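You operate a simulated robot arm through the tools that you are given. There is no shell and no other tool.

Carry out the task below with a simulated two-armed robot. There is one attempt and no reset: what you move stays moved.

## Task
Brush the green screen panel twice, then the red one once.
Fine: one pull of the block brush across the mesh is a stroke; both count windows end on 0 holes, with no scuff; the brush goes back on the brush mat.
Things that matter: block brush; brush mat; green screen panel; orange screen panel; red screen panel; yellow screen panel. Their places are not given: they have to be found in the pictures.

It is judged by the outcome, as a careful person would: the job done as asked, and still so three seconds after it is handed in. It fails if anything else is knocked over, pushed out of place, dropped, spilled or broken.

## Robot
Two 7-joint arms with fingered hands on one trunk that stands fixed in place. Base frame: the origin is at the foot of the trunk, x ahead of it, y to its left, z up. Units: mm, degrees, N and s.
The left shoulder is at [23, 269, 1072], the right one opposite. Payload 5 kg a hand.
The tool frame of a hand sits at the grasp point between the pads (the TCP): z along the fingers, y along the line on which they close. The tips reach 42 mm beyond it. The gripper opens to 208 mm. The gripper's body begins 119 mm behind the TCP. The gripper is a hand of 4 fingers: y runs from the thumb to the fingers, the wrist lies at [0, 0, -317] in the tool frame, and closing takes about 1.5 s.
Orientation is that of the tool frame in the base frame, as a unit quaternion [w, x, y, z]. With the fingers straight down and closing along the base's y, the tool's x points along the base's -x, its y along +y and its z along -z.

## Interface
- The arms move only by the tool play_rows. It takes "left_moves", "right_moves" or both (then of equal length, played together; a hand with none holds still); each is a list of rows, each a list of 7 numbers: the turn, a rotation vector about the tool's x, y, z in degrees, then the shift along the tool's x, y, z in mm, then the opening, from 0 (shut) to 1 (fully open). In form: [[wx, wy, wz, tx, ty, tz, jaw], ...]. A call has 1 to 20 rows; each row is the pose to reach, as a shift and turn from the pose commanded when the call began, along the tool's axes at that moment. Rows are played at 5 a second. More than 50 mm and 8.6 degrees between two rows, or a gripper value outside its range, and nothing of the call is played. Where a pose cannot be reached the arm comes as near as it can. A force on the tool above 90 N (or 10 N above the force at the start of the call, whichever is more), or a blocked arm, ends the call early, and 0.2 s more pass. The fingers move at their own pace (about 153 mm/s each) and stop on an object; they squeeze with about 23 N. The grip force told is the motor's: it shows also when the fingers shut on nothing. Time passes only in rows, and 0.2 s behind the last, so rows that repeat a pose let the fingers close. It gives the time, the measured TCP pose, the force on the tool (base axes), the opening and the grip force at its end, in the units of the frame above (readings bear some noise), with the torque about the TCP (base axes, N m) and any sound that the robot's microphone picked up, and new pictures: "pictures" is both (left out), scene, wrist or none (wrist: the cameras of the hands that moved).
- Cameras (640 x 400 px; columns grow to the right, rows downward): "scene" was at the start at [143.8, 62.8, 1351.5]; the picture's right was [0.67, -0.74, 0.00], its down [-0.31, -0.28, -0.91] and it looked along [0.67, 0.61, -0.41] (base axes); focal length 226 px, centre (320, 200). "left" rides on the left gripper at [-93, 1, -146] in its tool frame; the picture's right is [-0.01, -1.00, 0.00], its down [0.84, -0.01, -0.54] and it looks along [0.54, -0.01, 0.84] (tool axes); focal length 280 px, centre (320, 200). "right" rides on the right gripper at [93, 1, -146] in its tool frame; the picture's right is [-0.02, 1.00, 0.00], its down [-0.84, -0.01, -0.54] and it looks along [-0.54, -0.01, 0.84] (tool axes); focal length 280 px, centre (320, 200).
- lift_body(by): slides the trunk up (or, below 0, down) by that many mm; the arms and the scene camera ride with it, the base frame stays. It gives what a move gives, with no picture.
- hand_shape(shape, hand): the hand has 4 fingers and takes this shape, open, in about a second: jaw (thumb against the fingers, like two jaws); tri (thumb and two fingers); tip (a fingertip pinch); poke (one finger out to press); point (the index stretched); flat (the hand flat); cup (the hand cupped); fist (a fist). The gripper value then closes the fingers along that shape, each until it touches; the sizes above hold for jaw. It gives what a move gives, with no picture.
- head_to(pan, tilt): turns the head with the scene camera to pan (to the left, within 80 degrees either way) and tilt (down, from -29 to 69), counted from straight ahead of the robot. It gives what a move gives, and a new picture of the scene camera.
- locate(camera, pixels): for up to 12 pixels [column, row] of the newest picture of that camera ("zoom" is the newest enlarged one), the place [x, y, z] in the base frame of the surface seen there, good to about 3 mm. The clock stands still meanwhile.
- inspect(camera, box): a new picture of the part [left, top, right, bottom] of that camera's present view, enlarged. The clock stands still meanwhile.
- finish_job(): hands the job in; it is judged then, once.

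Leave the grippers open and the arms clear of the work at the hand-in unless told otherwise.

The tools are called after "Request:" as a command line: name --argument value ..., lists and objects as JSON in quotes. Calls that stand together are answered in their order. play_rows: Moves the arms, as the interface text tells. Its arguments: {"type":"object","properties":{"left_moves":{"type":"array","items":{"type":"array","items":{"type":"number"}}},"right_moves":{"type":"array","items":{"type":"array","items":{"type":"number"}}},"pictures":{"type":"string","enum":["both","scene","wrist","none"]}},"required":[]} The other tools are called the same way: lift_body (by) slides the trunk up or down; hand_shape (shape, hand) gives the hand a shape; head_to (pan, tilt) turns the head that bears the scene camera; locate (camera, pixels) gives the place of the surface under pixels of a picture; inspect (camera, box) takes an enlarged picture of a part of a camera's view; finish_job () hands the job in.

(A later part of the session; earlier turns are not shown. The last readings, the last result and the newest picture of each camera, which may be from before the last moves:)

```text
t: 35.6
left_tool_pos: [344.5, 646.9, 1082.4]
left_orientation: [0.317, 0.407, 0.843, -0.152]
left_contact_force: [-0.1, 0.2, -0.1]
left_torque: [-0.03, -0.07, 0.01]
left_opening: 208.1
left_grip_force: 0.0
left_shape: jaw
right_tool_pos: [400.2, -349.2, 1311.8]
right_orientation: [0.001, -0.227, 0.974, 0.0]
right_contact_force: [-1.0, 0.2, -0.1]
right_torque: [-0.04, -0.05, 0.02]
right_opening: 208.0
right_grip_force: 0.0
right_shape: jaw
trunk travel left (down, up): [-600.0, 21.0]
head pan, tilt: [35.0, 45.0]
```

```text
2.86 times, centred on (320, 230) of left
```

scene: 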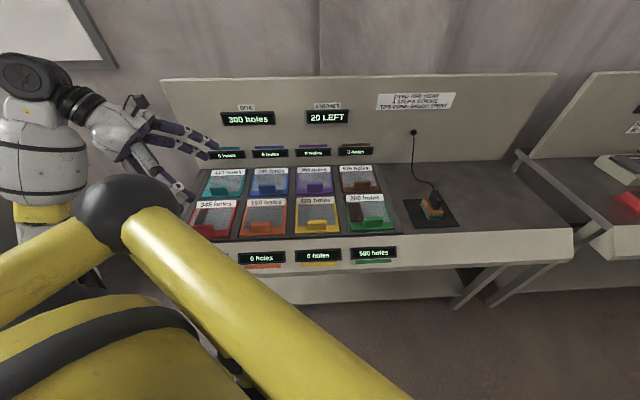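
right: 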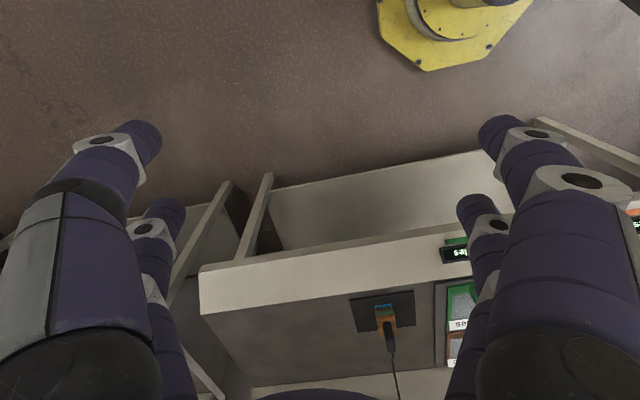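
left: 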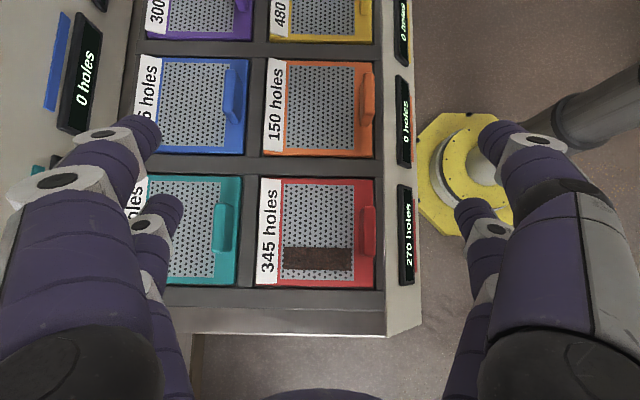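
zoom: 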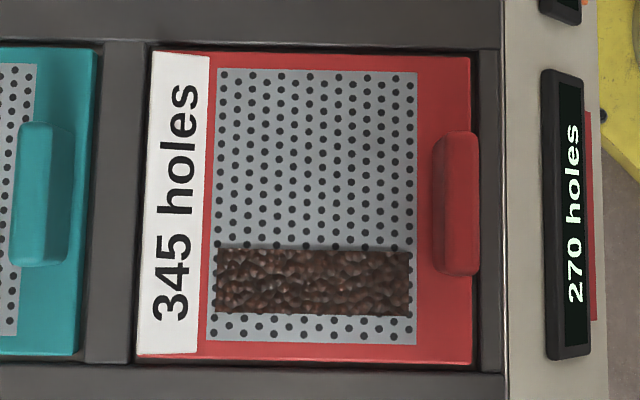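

Red reads 270 and green 580; the bite is 300, so two strokes and one stroke fit. The red mesh spans R (along-bench) −359…−229 and the same depth as green. I fly back to above the brush handle (821, 36), part-closing the hand.

Request:
play_rows --left_moves '[[0, 0, 0, -31, -1, 30, 1], [0, 0, 0, -61, -2, 60, 1], [0, 0, 0, -92, -2, 91, 1], [0, 0, 0, -123, -3, 121, 1], [0, 0, 0, -153, -4, 151, 1], [0, 0, 0, -184, -5, 181, 1], [0, 0, 0, -215, -5, 211, 1], [0, 0, 0, -245, -6, 241, 0.9], [0, 0, 0, -276, -7, 272, 0.8], [0, 0, 0, -307, -8, 302, 0.7], [0, 0, 0, -337, -9, 332, 0.6], [0, 0, 0, -368, -9, 362, 0.6], [0, 0, 0, -399, -10, 392, 0.6], [0, 0, 0, -429, -11, 422, 0.6], [0, 0, 0, -460, -12, 453, 0.6], [0, 0, 0, -491, -12, 483, 0.6], [0, 0, 0, -521, -13, 513, 0.6], [0, 0, 0, -552, -14, 543, 0.6], [0, 0, 0, -552, -14, 543, 0.6]]' --pictures "both"

```text
t: 39.6
left_tool_pos: [819.6, 35.4, 1042.2]
left_orientation: [0.318, 0.405, 0.844, -0.152]
left_contact_force: [-0.4, 0.6, 0.9]
left_torque: [-0.07, 0.01, -0.06]
left_opening: 125.2
left_grip_force: 0.0
left_shape: jaw
right_tool_pos: [400.4, -348.2, 1311.4]
right_orientation: [0.0, -0.227, 0.974, 0.0]
right_contact_force: [-0.5, 0.1, -0.8]
right_torque: [-0.13, 0.03, 0.01]
right_opening: 208.0
right_grip_force: 0.1
right_shape: jaw
trunk travel left (down, up): [-600.0, 21.0]
head pan, tilt: [35.0, 45.0]
```

scene: 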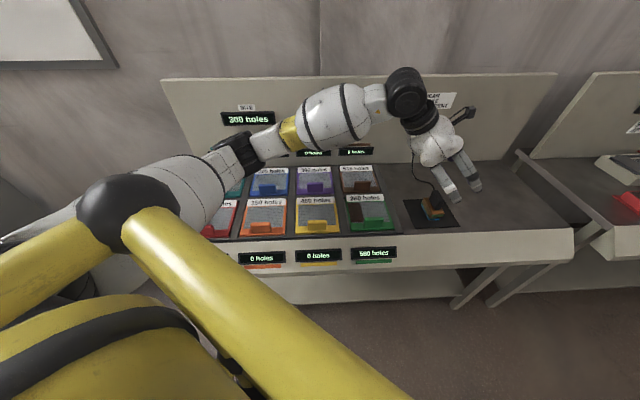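
left: 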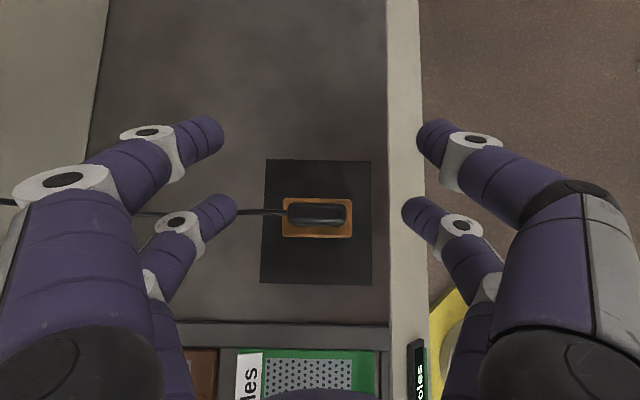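

The elbow has now taken a lower pose and the reach here is full. I see two fingers per side, spread about ±28 mm along tool x, so gripping the handle by its ends would miss. I test whether the hand can now stand upright here: untilt by 41° at the same TCP.

Request:
play_rows --left_moves '[[0, 7, 0, 0, 0, 0, 0.6], [0, 14, 0, 0, 0, 0, 0.6], [0, 21, 0, 0, 0, 0, 0.6], [0, 28, 0, 0, 0, 0, 0.6], [0, 35, 0, 0, 0, 0, 0.6], [0, 41.3, 0, 0, 0, 0, 0.6], [0, 41.3, 0, 0, 0, 0, 0.6]]' --pictures "both"

```text
t: 41.2
left_tool_pos: [818.2, 36.7, 1041.9]
left_orientation: [-0.001, 0.433, 0.901, 0.001]
left_contact_force: [-0.2, -0.2, 0.2]
left_torque: [-0.04, -0.01, -0.02]
left_opening: 125.4
left_grip_force: 0.0
left_shape: jaw
right_tool_pos: [400.1, -349.0, 1311.7]
right_orientation: [0.0, -0.227, 0.974, 0.0]
right_contact_force: [0.6, 0.6, 0.1]
right_torque: [-0.04, 0.04, -0.04]
right_opening: 208.0
right_grip_force: 0.0
right_shape: jaw
trunk travel left (down, up): [-600.0, 21.0]
head pan, tilt: [35.0, 45.0]
```

scene: 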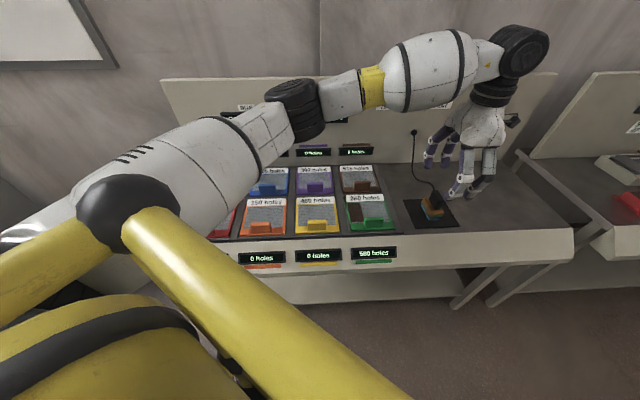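
left: 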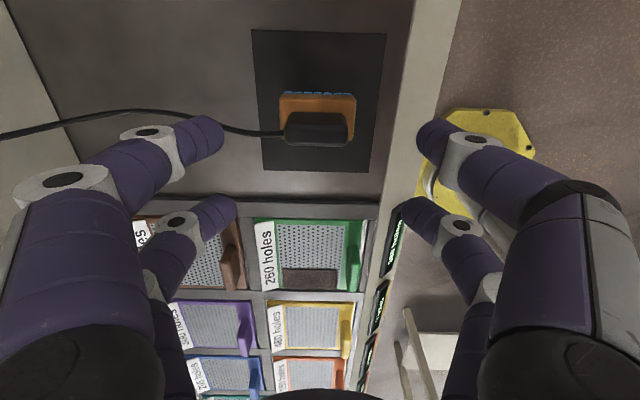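

Now upright works here. I turn the wrist by −90° so the fingers close across the thin side of the handle (along the bench).

Request:
play_rows --left_moves '[[0, 0, -8, 0, 0, 0, 0.6], [0, 0, -16, 0, 0, 0, 0.6], [0, 0, -24, 0, 0, 0, 0.6], [0, 0, -32, 0, 0, 0, 0.6], [0, 0, -40, 0, 0, 0, 0.6], [0, 0, -48, 0, 0, 0, 0.6], [0, 0, -56, 0, 0, 0, 0.6], [0, 0, -64, 0, 0, 0, 0.6], [0, 0, -72, 0, 0, 0, 0.6], [0, 0, -80, 0, 0, 0, 0.6], [0, 0, -88, 0, 0, 0, 0.6], [0, 0, -90, 0, 0, 0, 0.6], [0, 0, -90, 0, 0, 0, 0.6]]' --pictures "both"

```text
t: 44.0
left_tool_pos: [817.6, 34.0, 1040.7]
left_orientation: [0.002, -0.331, 0.944, 0.002]
left_contact_force: [0.5, 0.0, -0.4]
left_torque: [-0.01, -0.03, 0.0]
left_opening: 125.0
left_grip_force: 0.2
left_shape: jaw
right_tool_pos: [401.5, -348.8, 1310.7]
right_orientation: [0.0, -0.227, 0.974, 0.0]
right_contact_force: [0.8, 0.1, 0.5]
right_torque: [0.0, -0.01, 0.0]
right_opening: 207.7
right_grip_force: 0.0
right_shape: jaw
trunk travel left (down, up): [-600.0, 21.0]
head pan, tilt: [35.0, 45.0]
```

scene: 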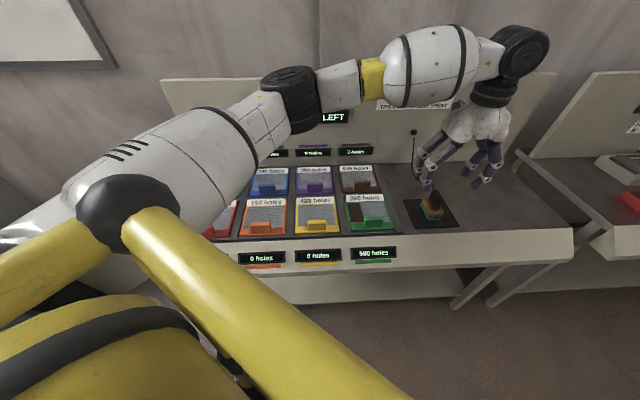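
left: 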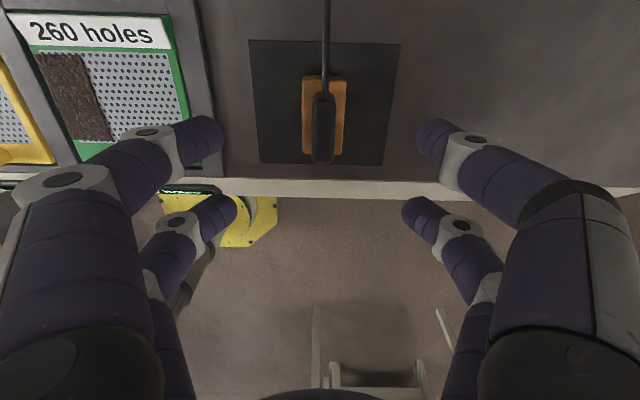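

Aligned with the handle (seen at (322,128)). I measure the fingertips' places to see how they would meet the 52 mm handle.

Request:
locate --camera "left" --pixels '[[205, 135], [222, 213], [437, 137], [416, 212], [323, 100], [323, 160], [314, 130], [332, 130], [324, 120], [304, 152], [343, 152], [346, 82]]'

Request:
inspect --camera "scene" --box '[390, 90, 520, 230]'

```text
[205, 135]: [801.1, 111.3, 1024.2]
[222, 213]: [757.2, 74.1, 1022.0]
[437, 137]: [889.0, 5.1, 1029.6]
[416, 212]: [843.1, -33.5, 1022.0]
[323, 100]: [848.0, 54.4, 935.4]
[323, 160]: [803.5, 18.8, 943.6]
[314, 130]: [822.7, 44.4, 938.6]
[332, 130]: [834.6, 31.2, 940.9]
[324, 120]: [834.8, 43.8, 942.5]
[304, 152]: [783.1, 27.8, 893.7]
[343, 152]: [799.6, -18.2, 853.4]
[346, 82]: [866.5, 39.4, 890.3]
```

```text
2.86 times, centred on (455, 160) of scene
```

zoom: 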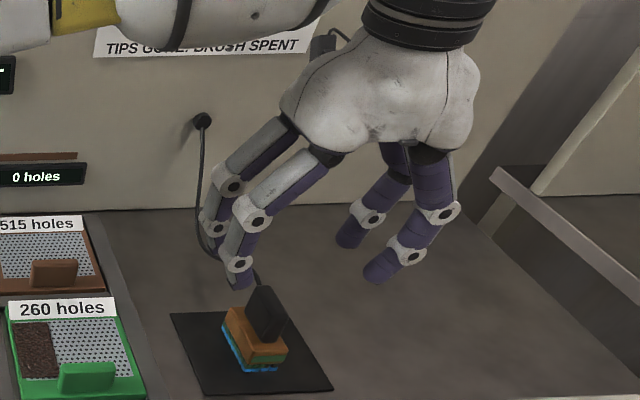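

The fingers sit at ±28.7 mm along the handle, whose half-length is about 27 mm — a poor edge grip in "jaw". I raise the hand 40 mm and try the "tri" shape to see where its fingers lie.

Request:
play_rows --left_moves '[[0, 0, 0, 0, 0, -40, 0.6], [0, 0, 0, 0, 0, -40, 0.6]]' --pictures "none"

Request:
hand_shape --shape "tri" --hand "left"

Request:
inspect --camera "left" --box '[0, 0, 640, 400]'

Request:
inspect --camera "scene" --box '[390, 70, 520, 210]'

```text
t: 44.6
left_tool_pos: [816.5, 35.4, 1079.8]
left_orientation: [0.001, -0.331, 0.944, 0.001]
left_contact_force: [0.8, 0.2, -0.6]
left_torque: [-0.08, 0.1, 0.02]
left_opening: 125.1
left_grip_force: 0.0
left_shape: jaw
right_tool_pos: [402.3, -350.2, 1310.2]
right_orientation: [-0.001, -0.227, 0.974, 0.0]
right_contact_force: [1.8, 0.7, -0.2]
right_torque: [0.0, 0.14, -0.02]
right_opening: 207.9
right_grip_force: 0.1
right_shape: jaw
trunk travel left (down, up): [-600.0, 21.0]
head pan, tilt: [35.0, 45.0]
```

```text
t: 45.5
left_tool_pos: [816.6, 34.6, 1081.6]
left_orientation: [0.002, -0.331, 0.944, 0.001]
left_contact_force: [0.0, 0.2, -0.7]
left_torque: [0.02, -0.03, -0.03]
left_opening: 208.1
left_grip_force: 0.2
left_shape: tri
right_tool_pos: [401.9, -349.4, 1310.9]
right_orientation: [0.0, -0.227, 0.974, 0.0]
right_contact_force: [-0.4, 0.5, 0.8]
right_torque: [-0.03, -0.04, 0.01]
right_opening: 208.0
right_grip_force: 0.0
right_shape: jaw
trunk travel left (down, up): [-600.0, 21.0]
head pan, tilt: [35.0, 45.0]
```

```text
1.00 times, centred on (320, 200) of left (not enlarged: the box is as wide or as high as the picture)
```

zoom: 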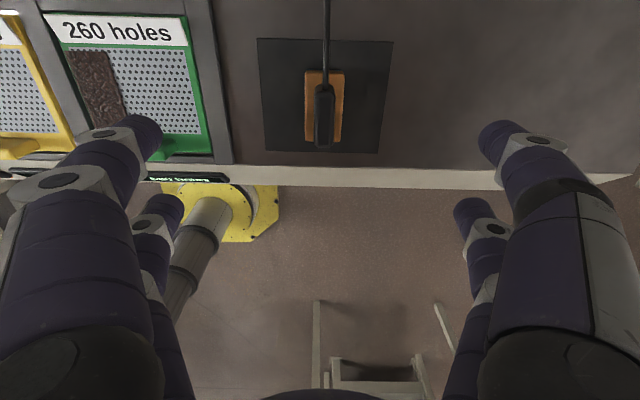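

```text
2.86 times, centred on (455, 140) of scene
```

zoom: 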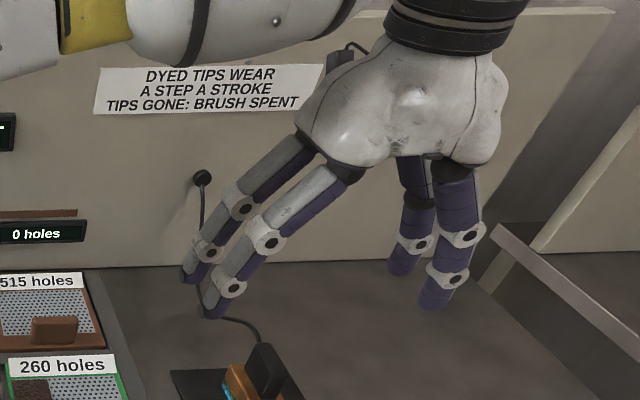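

The open shape looks alike; I close it part-way in the air here to see how the "tri" fingers come together.

Request:
play_rows --left_moves '[[0, 0, 0, 0, 0, 0, 0.1], [0, 0, 0, 0, 0, 0, 0.1], [0, 0, 0, 0, 0, 0, 0.1], [0, 0, 0, 0, 0, 0, 0.1], [0, 0, 0, 0, 0, 0, 0.1], [0, 0, 0, 0, 0, 0, 0.1], [0, 0, 0, 0, 0, 0, 0.1]]' --pictures "wrist"

Request:
inspect --camera "scene" --box '[390, 70, 520, 210]'

```text
t: 47.1
left_tool_pos: [817.4, 33.4, 1081.3]
left_orientation: [0.002, -0.331, 0.944, 0.001]
left_contact_force: [-0.7, 0.3, -0.3]
left_torque: [0.02, 0.0, 0.02]
left_opening: 21.3
left_grip_force: 0.0
left_shape: tri
right_tool_pos: [400.9, -350.1, 1312.3]
right_orientation: [0.0, -0.227, 0.974, -0.001]
right_contact_force: [0.3, 0.1, -0.2]
right_torque: [0.03, -0.01, 0.0]
right_opening: 207.9
right_grip_force: 0.1
right_shape: jaw
trunk travel left (down, up): [-600.0, 21.0]
head pan, tilt: [35.0, 45.0]
```

left: 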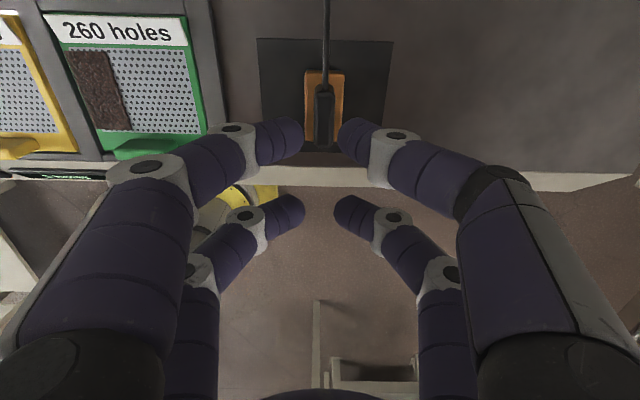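

```text
2.86 times, centred on (455, 140) of scene
```

zoom: 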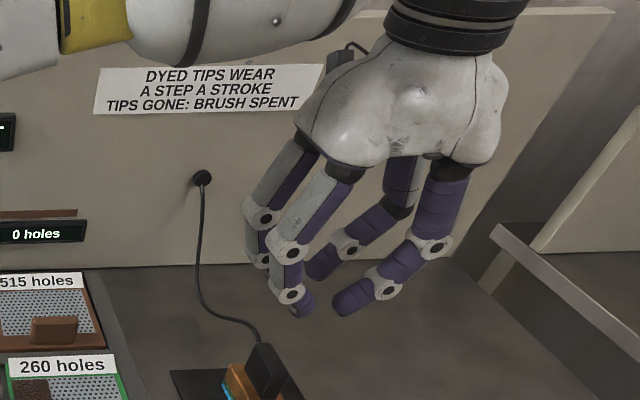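

All four fingers show in either shape, so I go back to "jaw": closing across the long handle gives contact near both its ends or in the middle. Then a close view of the handle for a precise centre.

Request:
hand_shape --shape "jaw" --hand "left"

Request:
inspect --camera "left" --box '[285, 55, 365, 165]'

```text
t: 48.0
left_tool_pos: [817.3, 35.2, 1081.9]
left_orientation: [0.001, -0.331, 0.944, 0.0]
left_contact_force: [-0.4, -0.2, 0.3]
left_torque: [0.02, -0.02, -0.01]
left_opening: 207.9
left_grip_force: 0.0
left_shape: jaw
right_tool_pos: [400.5, -350.0, 1313.0]
right_orientation: [-0.001, -0.227, 0.974, 0.0]
right_contact_force: [0.8, 0.5, 0.3]
right_torque: [-0.01, -0.03, 0.03]
right_opening: 207.8
right_grip_force: 0.1
right_shape: jaw
trunk travel left (down, up): [-600.0, 21.0]
head pan, tilt: [35.0, 45.0]
```

```text
3.64 times, centred on (325, 110) of left
```

zoom: 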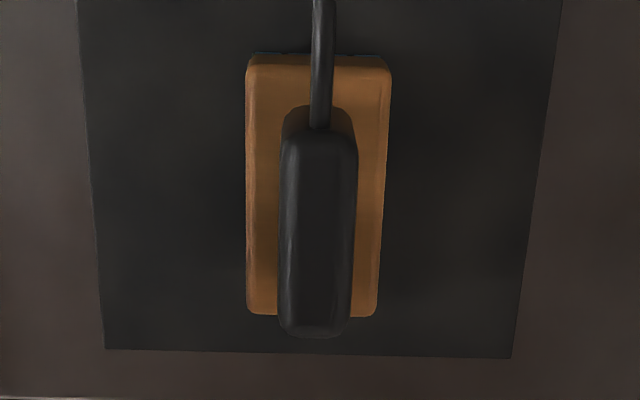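

Request:
locate --camera "zoom" --pixels '[[320, 140], [318, 200], [315, 260], [313, 315], [290, 200], [348, 200], [260, 120], [378, 120], [258, 290], [365, 295], [314, 290], [290, 270]]'

```text
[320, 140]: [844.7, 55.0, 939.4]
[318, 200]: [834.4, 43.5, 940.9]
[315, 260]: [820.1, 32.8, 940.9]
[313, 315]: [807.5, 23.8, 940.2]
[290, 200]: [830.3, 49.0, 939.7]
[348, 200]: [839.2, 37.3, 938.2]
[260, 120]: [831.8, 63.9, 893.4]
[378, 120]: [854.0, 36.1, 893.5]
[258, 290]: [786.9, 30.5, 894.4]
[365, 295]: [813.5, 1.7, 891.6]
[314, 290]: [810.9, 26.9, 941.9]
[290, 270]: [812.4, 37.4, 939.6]
```

The handle centre is about (825.5, 37.3), top z≈941. I centre over it and descend to TCP z≈962 first (tips about 920, open 125 mm, so beside the handle).

Request:
play_rows --left_moves '[[0, 0, 0, -7.7, -3.5, 0, 0.6], [0, 0, 0, -7.7, -3.5, 40, 0.6], [0, 0, 0, -7.7, -3.5, 80, 0.5], [0, 0, 0, -7.7, -3.5, 110, 0.5], [0, 0, 0, -7.7, -3.5, 120, 0.5], [0, 0, 0, -7.7, -3.5, 120, 0.5]]' --pictures "both"

Request:
inspect --camera "scene" --box '[390, 130, 500, 240]'

```text
t: 49.4
left_tool_pos: [826.6, 36.3, 963.1]
left_orientation: [0.001, -0.331, 0.944, 0.0]
left_contact_force: [-0.5, -0.4, 0.0]
left_torque: [-0.02, 0.03, -0.01]
left_opening: 104.3
left_grip_force: 0.1
left_shape: jaw
right_tool_pos: [402.4, -349.3, 1311.7]
right_orientation: [0.0, -0.227, 0.974, 0.0]
right_contact_force: [-0.3, -0.1, -0.2]
right_torque: [0.05, 0.01, 0.0]
right_opening: 208.0
right_grip_force: 0.1
right_shape: jaw
trunk travel left (down, up): [-600.0, 21.0]
head pan, tilt: [35.0, 45.0]
```

scene: 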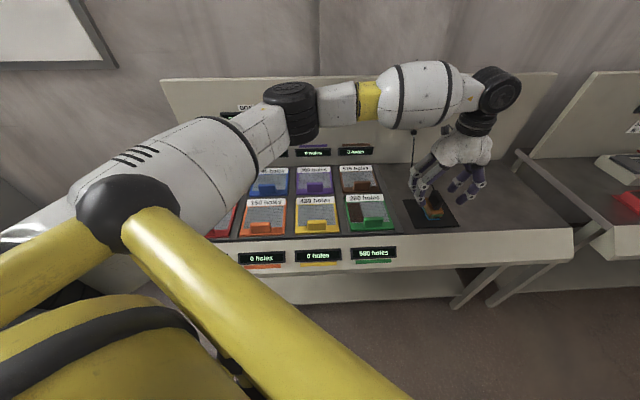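
left: 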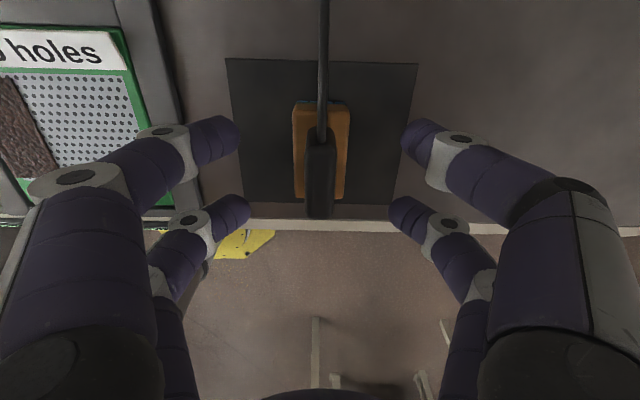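

```text
3.64 times, centred on (445, 185) of scene
```

zoom: 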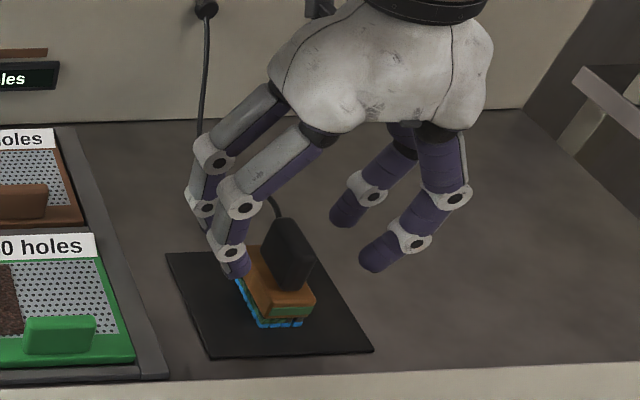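

Centred well between the fingertips. I lower to z≈941 (tips ≈ 899, body top 894) and close on the handle.

Request:
play_rows --left_moves '[[0, 0, 0, 0, 0, 12, 0.5], [0, 0, 0, 0, 0, 22, 0.5], [0, 0, 0, 0, 0, 22, 0.4], [0, 0, 0, 0, 0, 22, 0.3], [0, 0, 0, 0, 0, 22, 0.2], [0, 0, 0, 0, 0, 22, 0.1], [0, 0, 0, 0, 0, 22, 0], [0, 0, 0, 0, 0, 22, 0], [0, 0, 0, 0, 0, 22, 0], [0, 0, 0, 0, 0, 22, 0]]' --pictures "both"

Request:
inspect --camera "scene" --box '[390, 130, 500, 240]'

```text
t: 51.6
left_tool_pos: [826.9, 35.7, 938.6]
left_orientation: [0.001, -0.331, 0.944, 0.001]
left_contact_force: [0.9, 0.3, 0.4]
left_torque: [-0.05, 0.01, 0.02]
left_opening: 13.3
left_grip_force: 22.7
left_shape: jaw
right_tool_pos: [400.6, -349.4, 1311.3]
right_orientation: [0.0, -0.227, 0.974, -0.001]
right_contact_force: [0.5, 0.3, 0.3]
right_torque: [0.03, -0.04, -0.01]
right_opening: 207.9
right_grip_force: 0.0
right_shape: jaw
trunk travel left (down, up): [-600.0, 21.0]
head pan, tilt: [35.0, 45.0]
```

scene: 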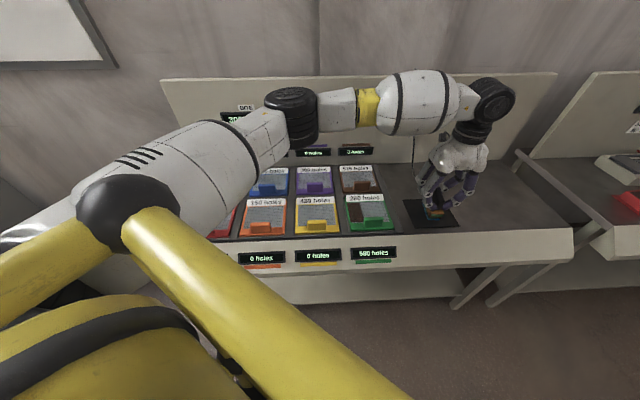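
left: 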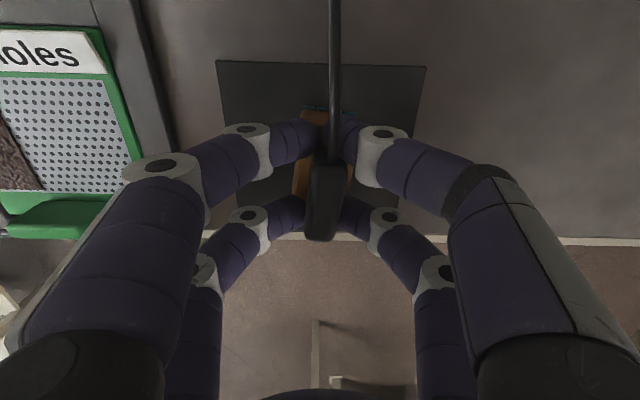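

```text
3.64 times, centred on (445, 185) of scene
```

zoom: 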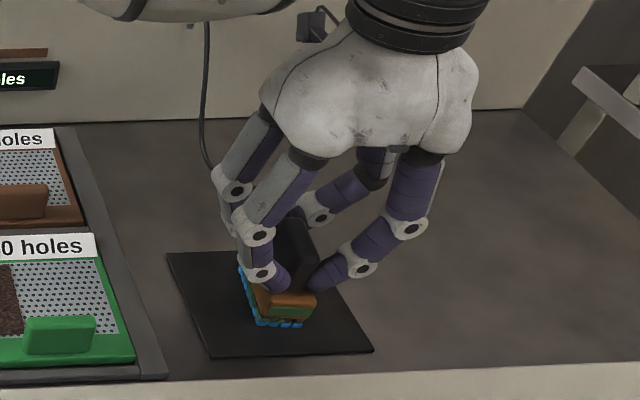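

It grips at 13 mm opening with 22.7 N. I lift it 25 mm gently and check that it comes along level.

Request:
play_rows --left_moves '[[0, 0, 0, 0, 0, -6, 0], [0, 0, 0, 0, 0, -12, 0], [0, 0, 0, 0, 0, -18, 0], [0, 0, 0, 0, 0, -25, 0], [0, 0, 0, 0, 0, -25, 0]]' --pictures "both"

Request:
inspect --camera "scene" --box '[390, 130, 500, 240]'

Request:
inspect --camera "left" --box '[200, 50, 440, 260]'

```text
t: 52.8
left_tool_pos: [826.2, 36.5, 965.4]
left_orientation: [0.0, -0.332, 0.943, 0.001]
left_contact_force: [-0.1, -1.0, -1.6]
left_torque: [0.02, 0.0, 0.04]
left_opening: 13.2
left_grip_force: 23.0
left_shape: jaw
right_tool_pos: [402.4, -349.4, 1310.5]
right_orientation: [0.0, -0.226, 0.974, 0.0]
right_contact_force: [-1.0, 0.1, 0.8]
right_torque: [-0.02, 0.01, -0.02]
right_opening: 207.7
right_grip_force: 0.1
right_shape: jaw
trunk travel left (down, up): [-600.0, 21.0]
head pan, tilt: [35.0, 45.0]
```

scene: 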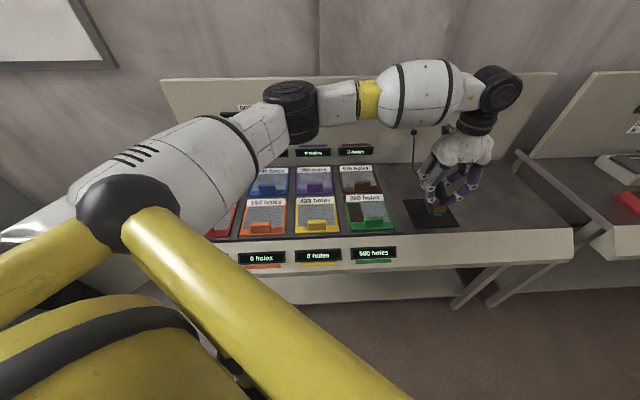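
left: 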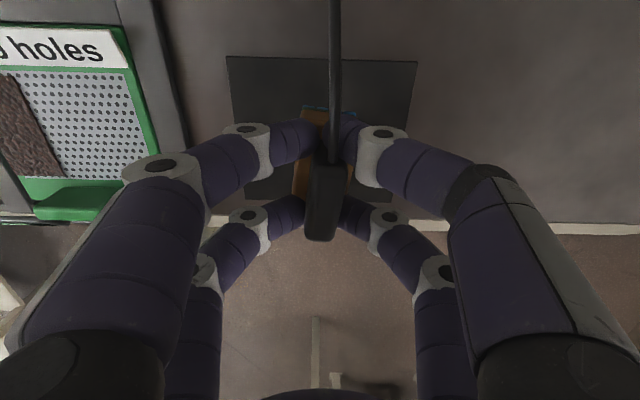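

```text
3.64 times, centred on (445, 185) of scene
```

zoom: 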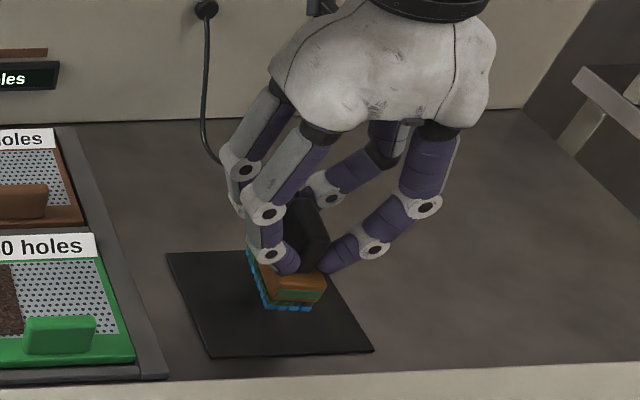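

```text
1.90 times, centred on (320, 155) of left
```

zoom: 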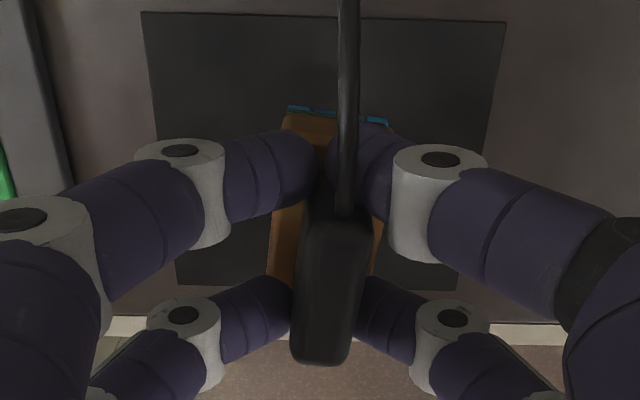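

The brush is held, nearly level, turned only about 5°. Bristle bottoms sit about 87 mm below the TCP. I raise 20 mm more and carry it left over the green mesh to its left part (brush centre R≈212), staying behind the tabs.

Request:
play_rows --left_moves '[[0, 0, 0, 0, 0, -20, 0], [0, 0, 0, -1, 40, -20, 0], [0, 0, 0, -1, 80, -20, 0], [0, 0, 0, -2, 120, -20, 0], [0, 0, 0, -2, 160, -20, 0], [0, 0, 0, -3, 200, -20, 0], [0, 0, 0, -4, 240, -20, 0], [0, 0, 0, -4, 280, -20, 0], [0, 0, 0, -4, 280, -20, 0]]' --pictures "both"

Request:
inspect --camera "scene" --box '[310, 140, 430, 270]'

```text
t: 54.8
left_tool_pos: [653.9, 257.3, 984.9]
left_orientation: [0.001, -0.33, 0.944, 0.002]
left_contact_force: [0.2, -0.4, -1.9]
left_torque: [0.08, 0.0, 0.0]
left_opening: 13.3
left_grip_force: 22.5
left_shape: jaw
right_tool_pos: [401.0, -351.3, 1310.2]
right_orientation: [0.001, -0.226, 0.974, 0.0]
right_contact_force: [0.9, -0.3, -0.9]
right_torque: [0.1, 0.0, -0.03]
right_opening: 208.0
right_grip_force: 0.1
right_shape: jaw
trunk travel left (down, up): [-600.0, 21.0]
head pan, tilt: [35.0, 45.0]
```

scene: 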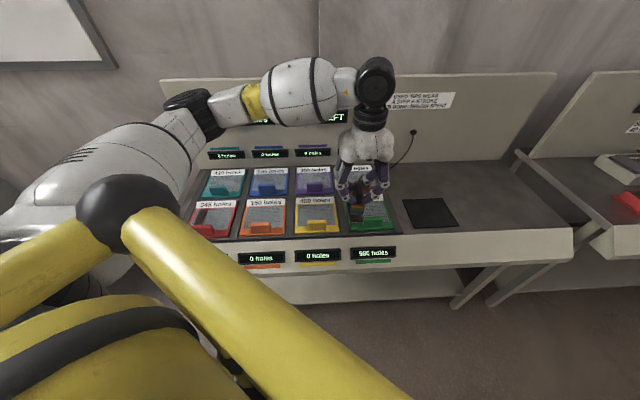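
left: 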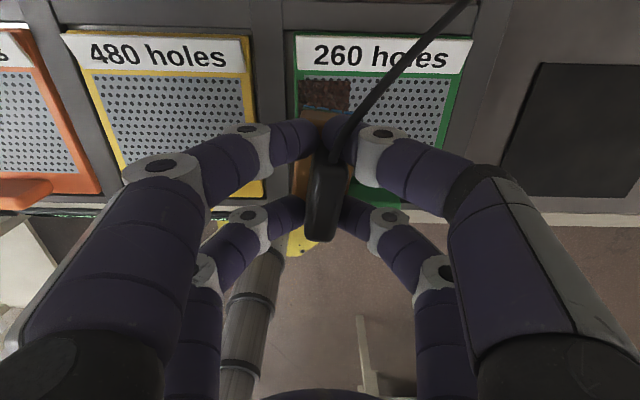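

```text
3.08 times, centred on (370, 205) of scene
```

zoom: 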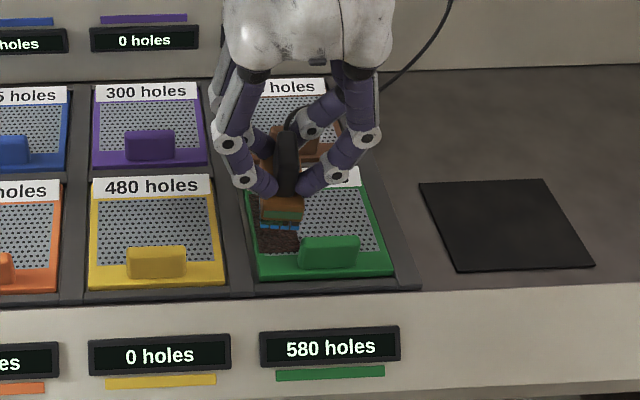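

The brush is over the dirt strip, left end of the green mesh. I lower it to about 4 mm above expected contact and read the force.

Request:
play_rows --left_moves '[[0, 0, 0, 0, 0, 15, 0], [0, 0, 0, 0, 0, 28, 0], [0, 0, 0, 0, 0, 33, 0], [0, 0, 0, 0, 0, 33, 0]]' --pictures "none"

Request:
inspect --camera "scene" --box '[330, 170, 420, 260]'

```text
t: 55.8
left_tool_pos: [652.9, 257.6, 952.7]
left_orientation: [0.001, -0.331, 0.944, 0.0]
left_contact_force: [0.2, 0.7, -1.7]
left_torque: [-0.01, -0.04, -0.03]
left_opening: 13.5
left_grip_force: 23.1
left_shape: jaw
right_tool_pos: [402.2, -349.2, 1311.0]
right_orientation: [0.0, -0.226, 0.974, 0.0]
right_contact_force: [0.5, 0.2, -0.1]
right_torque: [0.0, 0.02, 0.01]
right_opening: 207.9
right_grip_force: 0.0
right_shape: jaw
trunk travel left (down, up): [-600.0, 21.0]
head pan, tilt: [35.0, 45.0]
```

```text
4.44 times, centred on (375, 215) of scene
```

zoom: 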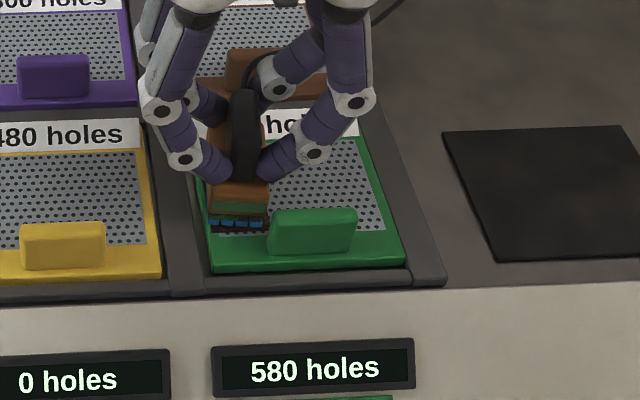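

Still free (only the brush's weight, about −1.7 N). I go down in 2 mm steps.

Request:
play_rows --left_moves '[[0, 0, 0, 0, 0, 2, 0], [0, 0, 0, 0, 0, 2, 0]]' --pictures "none"

Request:
play_rows --left_moves '[[0, 0, 0, 0, 0, 2, 0], [0, 0, 0, 0, 0, 2, 0]]' --pictures "none"

```text
t: 56.4
left_tool_pos: [654.8, 256.6, 949.4]
left_orientation: [0.002, -0.332, 0.943, 0.001]
left_contact_force: [0.0, -0.1, -1.7]
left_torque: [0.03, -0.04, -0.02]
left_opening: 13.3
left_grip_force: 22.9
left_shape: jaw
right_tool_pos: [401.4, -350.0, 1311.9]
right_orientation: [0.0, -0.226, 0.974, 0.0]
right_contact_force: [0.3, -1.0, -0.7]
right_torque: [-0.02, 0.02, -0.01]
right_opening: 208.3
right_grip_force: 0.1
right_shape: jaw
trunk travel left (down, up): [-600.0, 21.0]
head pan, tilt: [35.0, 45.0]
```

```text
t: 57.0
left_tool_pos: [653.9, 256.8, 948.2]
left_orientation: [0.0, -0.333, 0.943, 0.0]
left_contact_force: [-1.2, -0.3, -0.2]
left_torque: [-0.05, 0.09, -0.02]
left_opening: 13.4
left_grip_force: 22.7
left_shape: jaw
right_tool_pos: [400.8, -350.5, 1311.1]
right_orientation: [0.0, -0.227, 0.974, 0.0]
right_contact_force: [0.6, -0.2, 0.4]
right_torque: [0.02, -0.01, -0.02]
right_opening: 207.8
right_grip_force: 0.0
right_shape: jaw
trunk travel left (down, up): [-600.0, 21.0]
head pan, tilt: [35.0, 45.0]
```

Contact is beginning (force changed by about +1.5 N). Another 2 mm.

Request:
play_rows --left_moves '[[0, 0, 0, 0, 0, 2, 0], [0, 0, 0, 0, 0, 2, 0]]' --pictures "none"

```text
t: 57.6
left_tool_pos: [653.4, 256.5, 946.7]
left_orientation: [0.001, -0.331, 0.943, 0.0]
left_contact_force: [0.4, 1.9, 10.2]
left_torque: [-0.19, 0.2, -0.04]
left_opening: 13.3
left_grip_force: 23.1
left_shape: jaw
right_tool_pos: [400.4, -348.5, 1310.2]
right_orientation: [0.0, -0.227, 0.974, -0.001]
right_contact_force: [0.6, -0.3, -0.3]
right_torque: [0.0, 0.02, 0.05]
right_opening: 207.9
right_grip_force: 0.0
right_shape: jaw
trunk travel left (down, up): [-600.0, 21.0]
head pan, tilt: [35.0, 45.0]
```

Pressing about 12 N; I ease back 1 mm (≈5–6 N) and make one even pull to the right across the mesh (98 mm), then lift straight up.

Request:
play_rows --left_moves '[[0, 0, 0, 0, 0, -1, 0], [0, 0, 0, 0, -12, -1, 0], [0, 0, 0, 0, -26, -1, 0], [0, 0, 0, 0, -40, -1, 0], [0, 0, 0, 0, -54, -1, 0], [0, 0, 0, 0, -68, -1, 0], [0, 0, 0, 0, -82, -1, 0], [0, 0, 0, 0, -96, -1, 0], [0, 0, 0, 0, -98, -6, 0], [0, 0, 0, 0, -98, -20, 0], [0, 0, 0, 0, -98, -40, 0], [0, 0, 0, 0, -98, -40, 0]]' --pictures "both"

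Request:
inspect --camera "scene" --box '[310, 140, 430, 270]'

```text
t: 60.2
left_tool_pos: [717.0, 180.8, 985.1]
left_orientation: [0.001, -0.331, 0.944, 0.001]
left_contact_force: [0.5, -0.7, -1.1]
left_torque: [0.02, 0.03, 0.04]
left_opening: 13.0
left_grip_force: 23.1
left_shape: jaw
right_tool_pos: [401.1, -348.8, 1311.0]
right_orientation: [0.0, -0.227, 0.974, 0.0]
right_contact_force: [0.3, 0.4, 0.0]
right_torque: [-0.01, 0.05, 0.0]
right_opening: 208.0
right_grip_force: 0.2
right_shape: jaw
trunk travel left (down, up): [-600.0, 21.0]
head pan, tilt: [35.0, 45.0]
```

scene: 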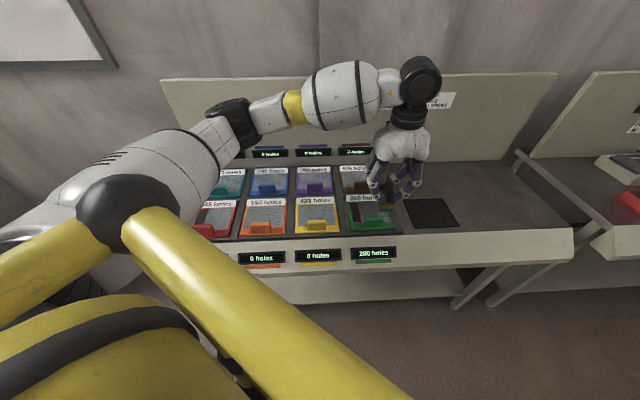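
left: 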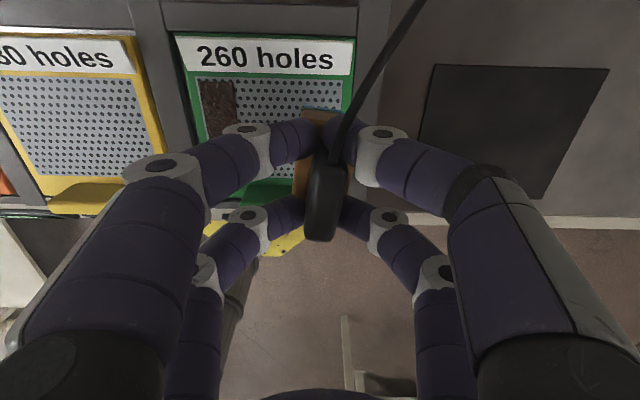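

```text
3.08 times, centred on (370, 205) of scene
```

zoom: 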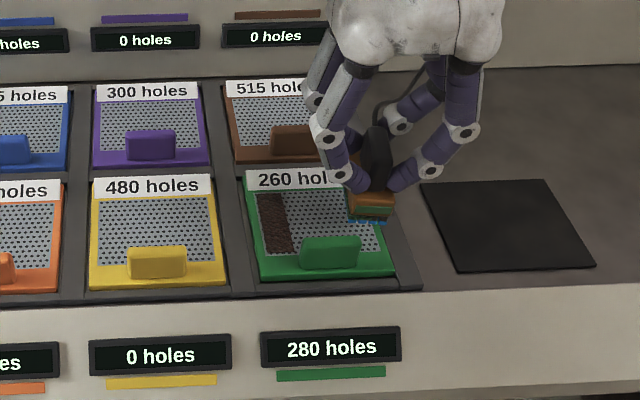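

Green went 580 → 280, with one stroke counted. I move back left at lifted height, lower to the same depth, and make the second pull.

Request:
play_rows --left_moves '[[0, 0, 0, 0, 33, 0, 0], [0, 0, 0, 0, 66, 0, 0], [0, 0, 0, 0, 98, 0, 0], [0, 0, 0, 0, 98, 0, 0], [0, 0, 0, 0, 98, 15, 0], [0, 0, 0, 0, 98, 28, 0], [0, 0, 0, 0, 98, 35, 0], [0, 0, 0, 0, 98, 37, 0], [0, 0, 0, 0, 98, 39, 0], [0, 0, 0, 0, 86, 39, 0], [0, 0, 0, 0, 72, 39, 0], [0, 0, 0, 0, 58, 39, 0], [0, 0, 0, 0, 44, 39, 0], [0, 0, 0, 0, 30, 39, 0], [0, 0, 0, 0, 16, 39, 0], [0, 0, 0, 0, 2, 39, 0], [0, 0, 0, 0, 0, 34, 0], [0, 0, 0, 0, 0, 20, 0], [0, 0, 0, 0, 0, 0, 0], [0, 0, 0, 0, 0, 0, 0]]' --pictures "both"

Request:
inspect --camera "scene" --box '[310, 140, 430, 270]'

```text
t: 64.4
left_tool_pos: [715.6, 180.5, 984.7]
left_orientation: [0.001, -0.332, 0.943, 0.0]
left_contact_force: [0.4, 0.0, -1.8]
left_torque: [0.01, 0.02, 0.02]
left_opening: 13.0
left_grip_force: 23.2
left_shape: jaw
right_tool_pos: [400.5, -350.1, 1310.3]
right_orientation: [0.0, -0.225, 0.974, 0.0]
right_contact_force: [0.1, 0.0, -0.1]
right_torque: [0.0, 0.03, 0.01]
right_opening: 207.7
right_grip_force: 0.0
right_shape: jaw
trunk travel left (down, up): [-600.0, 21.0]
head pan, tilt: [35.0, 45.0]
```

scene: 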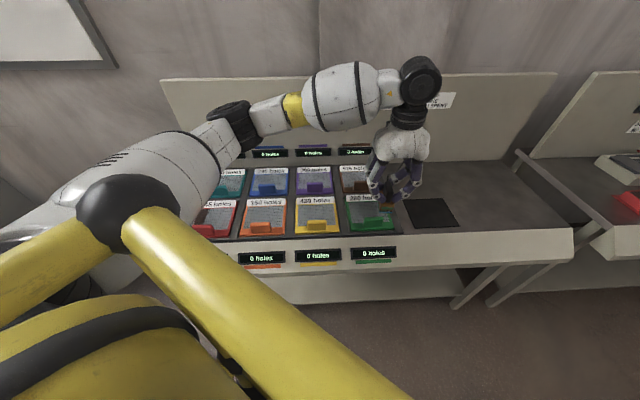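
left: 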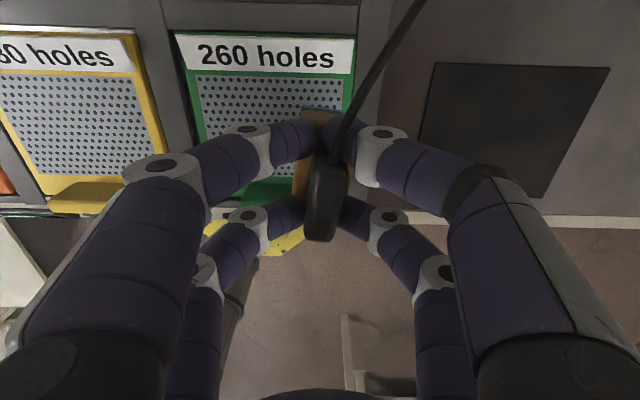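

```text
3.08 times, centred on (370, 205) of scene
```

zoom: 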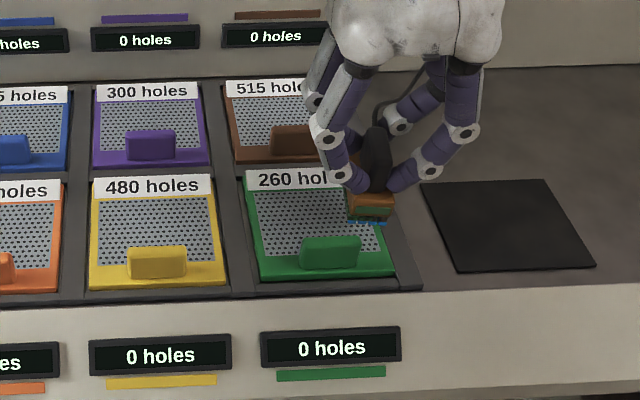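

Green reads 0 after two strokes and the strip is gone. I now raise 40 mm and carry the brush left 651 mm to above the left part of the red mesh.

Request:
play_rows --left_moves '[[0, 0, 0, 0, 0, -40, 0], [0, 0, 0, 0, 43, -40, 0], [0, 0, 0, 0, 87, -40, 0], [0, 0, 0, 0, 130, -40, 0], [0, 0, 0, -1, 174, -40, 0], [0, 0, 0, -1, 217, -40, 0], [0, 0, 0, -1, 260, -40, 0], [0, 0, 0, -1, 304, -40, 0], [0, 0, 0, -2, 347, -40, 0], [0, 0, 0, -2, 391, -40, 0], [0, 0, 0, -2, 434, -40, 0], [0, 0, 0, -2, 477, -40, 0], [0, 0, 0, -3, 521, -40, 0], [0, 0, 0, -3, 564, -40, 0], [0, 0, 0, -3, 608, -40, 0], [0, 0, 0, -3, 651, -40, 0], [0, 0, 0, -3, 651, -40, 0]]' --pictures "both"

Request:
inspect --camera "left" --box '[200, 20, 440, 260]'

Request:
inspect --camera "scene" --box '[210, 90, 370, 180]'

```text
t: 68.0
left_tool_pos: [313.0, 691.4, 1025.9]
left_orientation: [0.0, -0.33, 0.944, 0.0]
left_contact_force: [0.7, 0.7, -1.8]
left_torque: [0.02, 0.01, 0.01]
left_opening: 12.7
left_grip_force: 22.5
left_shape: jaw
right_tool_pos: [402.2, -349.8, 1311.2]
right_orientation: [-0.001, -0.227, 0.974, -0.001]
right_contact_force: [0.4, -0.6, -0.1]
right_torque: [-0.01, 0.03, 0.01]
right_opening: 208.0
right_grip_force: 0.0
right_shape: jaw
trunk travel left (down, up): [-600.0, 21.0]
head pan, tilt: [35.0, 45.0]
```

scene: 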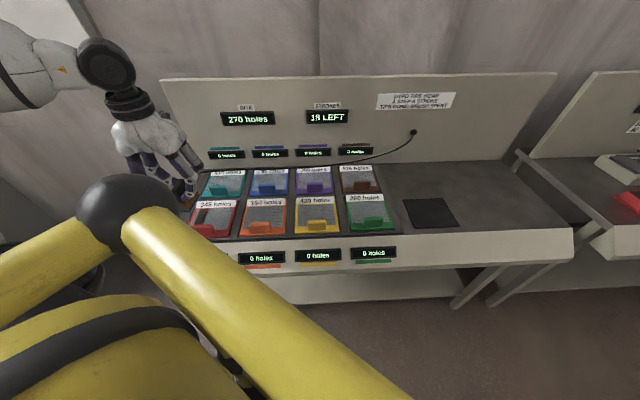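
left: 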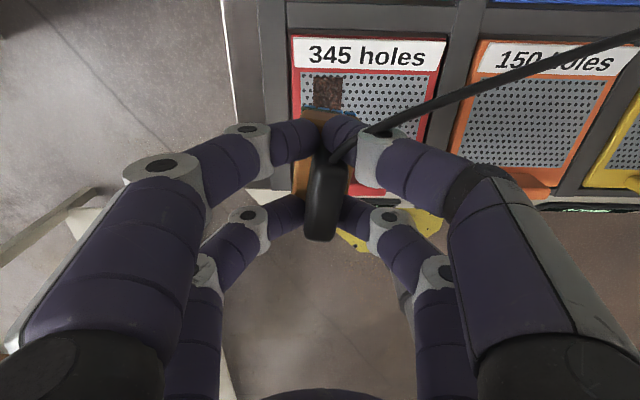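

```text
1.67 times, centred on (320, 140) of left
```

zoom: 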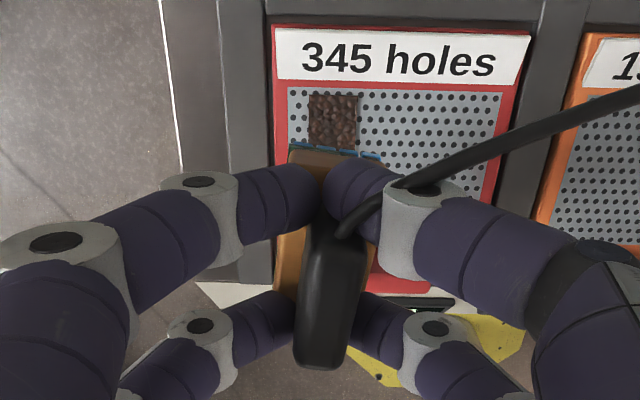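

```text
4.00 times, centred on (290, 135) of scene
```

zoom: 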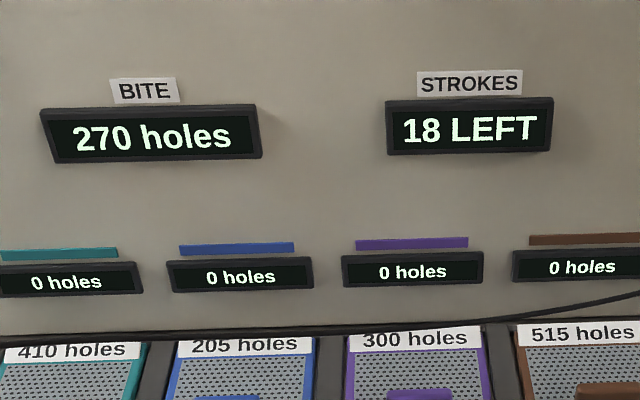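

The bite is now 270, exactly the red count, with 18 strokes left. The brush is placed over the red strip (TCP U≈678, R≈−340). I lower in stages toward contact.

Request:
play_rows --left_moves '[[0, 0, 0, 2, 0, 25, 0], [0, 0, 0, 2, 0, 50, 0], [0, 0, 0, 2, 0, 66, 0], [0, 0, 0, 2, 0, 73, 0], [0, 0, 0, 2, 0, 73, 0]]' --pictures "wrist"

Request:
play_rows --left_moves '[[0, 0, 0, 0, 0, 2, 0], [0, 0, 0, 0, 0, 3.5, 0], [0, 0, 0, 0, 0, 3.5, 0]]' --pictures "none"

```text
t: 69.2
left_tool_pos: [309.9, 689.3, 952.8]
left_orientation: [0.002, -0.331, 0.943, 0.001]
left_contact_force: [-0.3, -0.3, -1.4]
left_torque: [0.0, -0.01, 0.01]
left_opening: 13.1
left_grip_force: 22.8
left_shape: jaw
right_tool_pos: [401.7, -350.2, 1312.2]
right_orientation: [0.001, -0.226, 0.974, 0.0]
right_contact_force: [-0.1, -0.2, -0.4]
right_torque: [-0.04, 0.01, 0.0]
right_opening: 208.0
right_grip_force: 0.0
right_shape: jaw
trunk travel left (down, up): [-600.0, 21.0]
head pan, tilt: [35.0, 45.0]
```

left: 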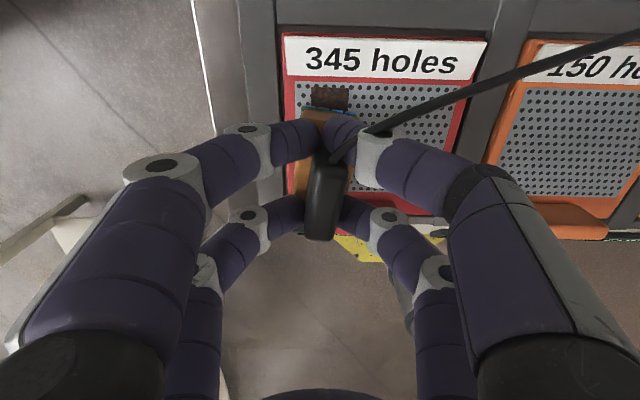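

```text
t: 70.0
left_tool_pos: [309.1, 691.0, 948.8]
left_orientation: [0.001, -0.331, 0.944, 0.001]
left_contact_force: [-1.0, 0.0, -1.8]
left_torque: [0.04, -0.01, -0.02]
left_opening: 12.8
left_grip_force: 23.3
left_shape: jaw
right_tool_pos: [401.0, -348.3, 1310.7]
right_orientation: [0.0, -0.227, 0.974, 0.0]
right_contact_force: [0.0, 0.0, -0.5]
right_torque: [-0.01, -0.01, 0.02]
right_opening: 208.1
right_grip_force: 0.1
right_shape: jaw
trunk travel left (down, up): [-600.0, 21.0]
head pan, tilt: [35.0, 45.0]
```

Not yet touching. Down 1.5 mm more, then read.

Request:
play_rows --left_moves '[[0, 0, 0, 0, 0, 1.5, 0], [0, 0, 0, 0, 0, 1.5, 0]]' --pictures "none"

```text
t: 70.6
left_tool_pos: [310.4, 689.9, 947.6]
left_orientation: [0.001, -0.331, 0.944, 0.001]
left_contact_force: [0.1, -0.4, -2.1]
left_torque: [0.02, -0.03, 0.03]
left_opening: 12.9
left_grip_force: 22.8
left_shape: jaw
right_tool_pos: [401.8, -349.9, 1309.9]
right_orientation: [0.0, -0.226, 0.974, 0.0]
right_contact_force: [-0.8, -0.5, 0.1]
right_torque: [0.0, 0.01, 0.04]
right_opening: 207.9
right_grip_force: 0.1
right_shape: jaw
trunk travel left (down, up): [-600.0, 21.0]
head pan, tilt: [35.0, 45.0]
```

Request:
play_rows --left_moves '[[0, 0, 0, 0, 0, 1.2, 0], [0, 0, 0, 0, 0, 1.2, 0]]' --pictures "none"

```text
t: 71.2
left_tool_pos: [309.3, 689.5, 946.8]
left_orientation: [0.001, -0.332, 0.943, 0.0]
left_contact_force: [0.7, 1.4, 4.6]
left_torque: [-0.15, 0.08, 0.0]
left_opening: 12.9
left_grip_force: 22.9
left_shape: jaw
right_tool_pos: [401.5, -350.1, 1311.2]
right_orientation: [0.0, -0.226, 0.974, 0.0]
right_contact_force: [0.2, 0.3, 0.1]
right_torque: [-0.04, 0.0, -0.02]
right_opening: 207.6
right_grip_force: 0.0
right_shape: jaw
trunk travel left (down, up): [-600.0, 21.0]
head pan, tilt: [35.0, 45.0]
```

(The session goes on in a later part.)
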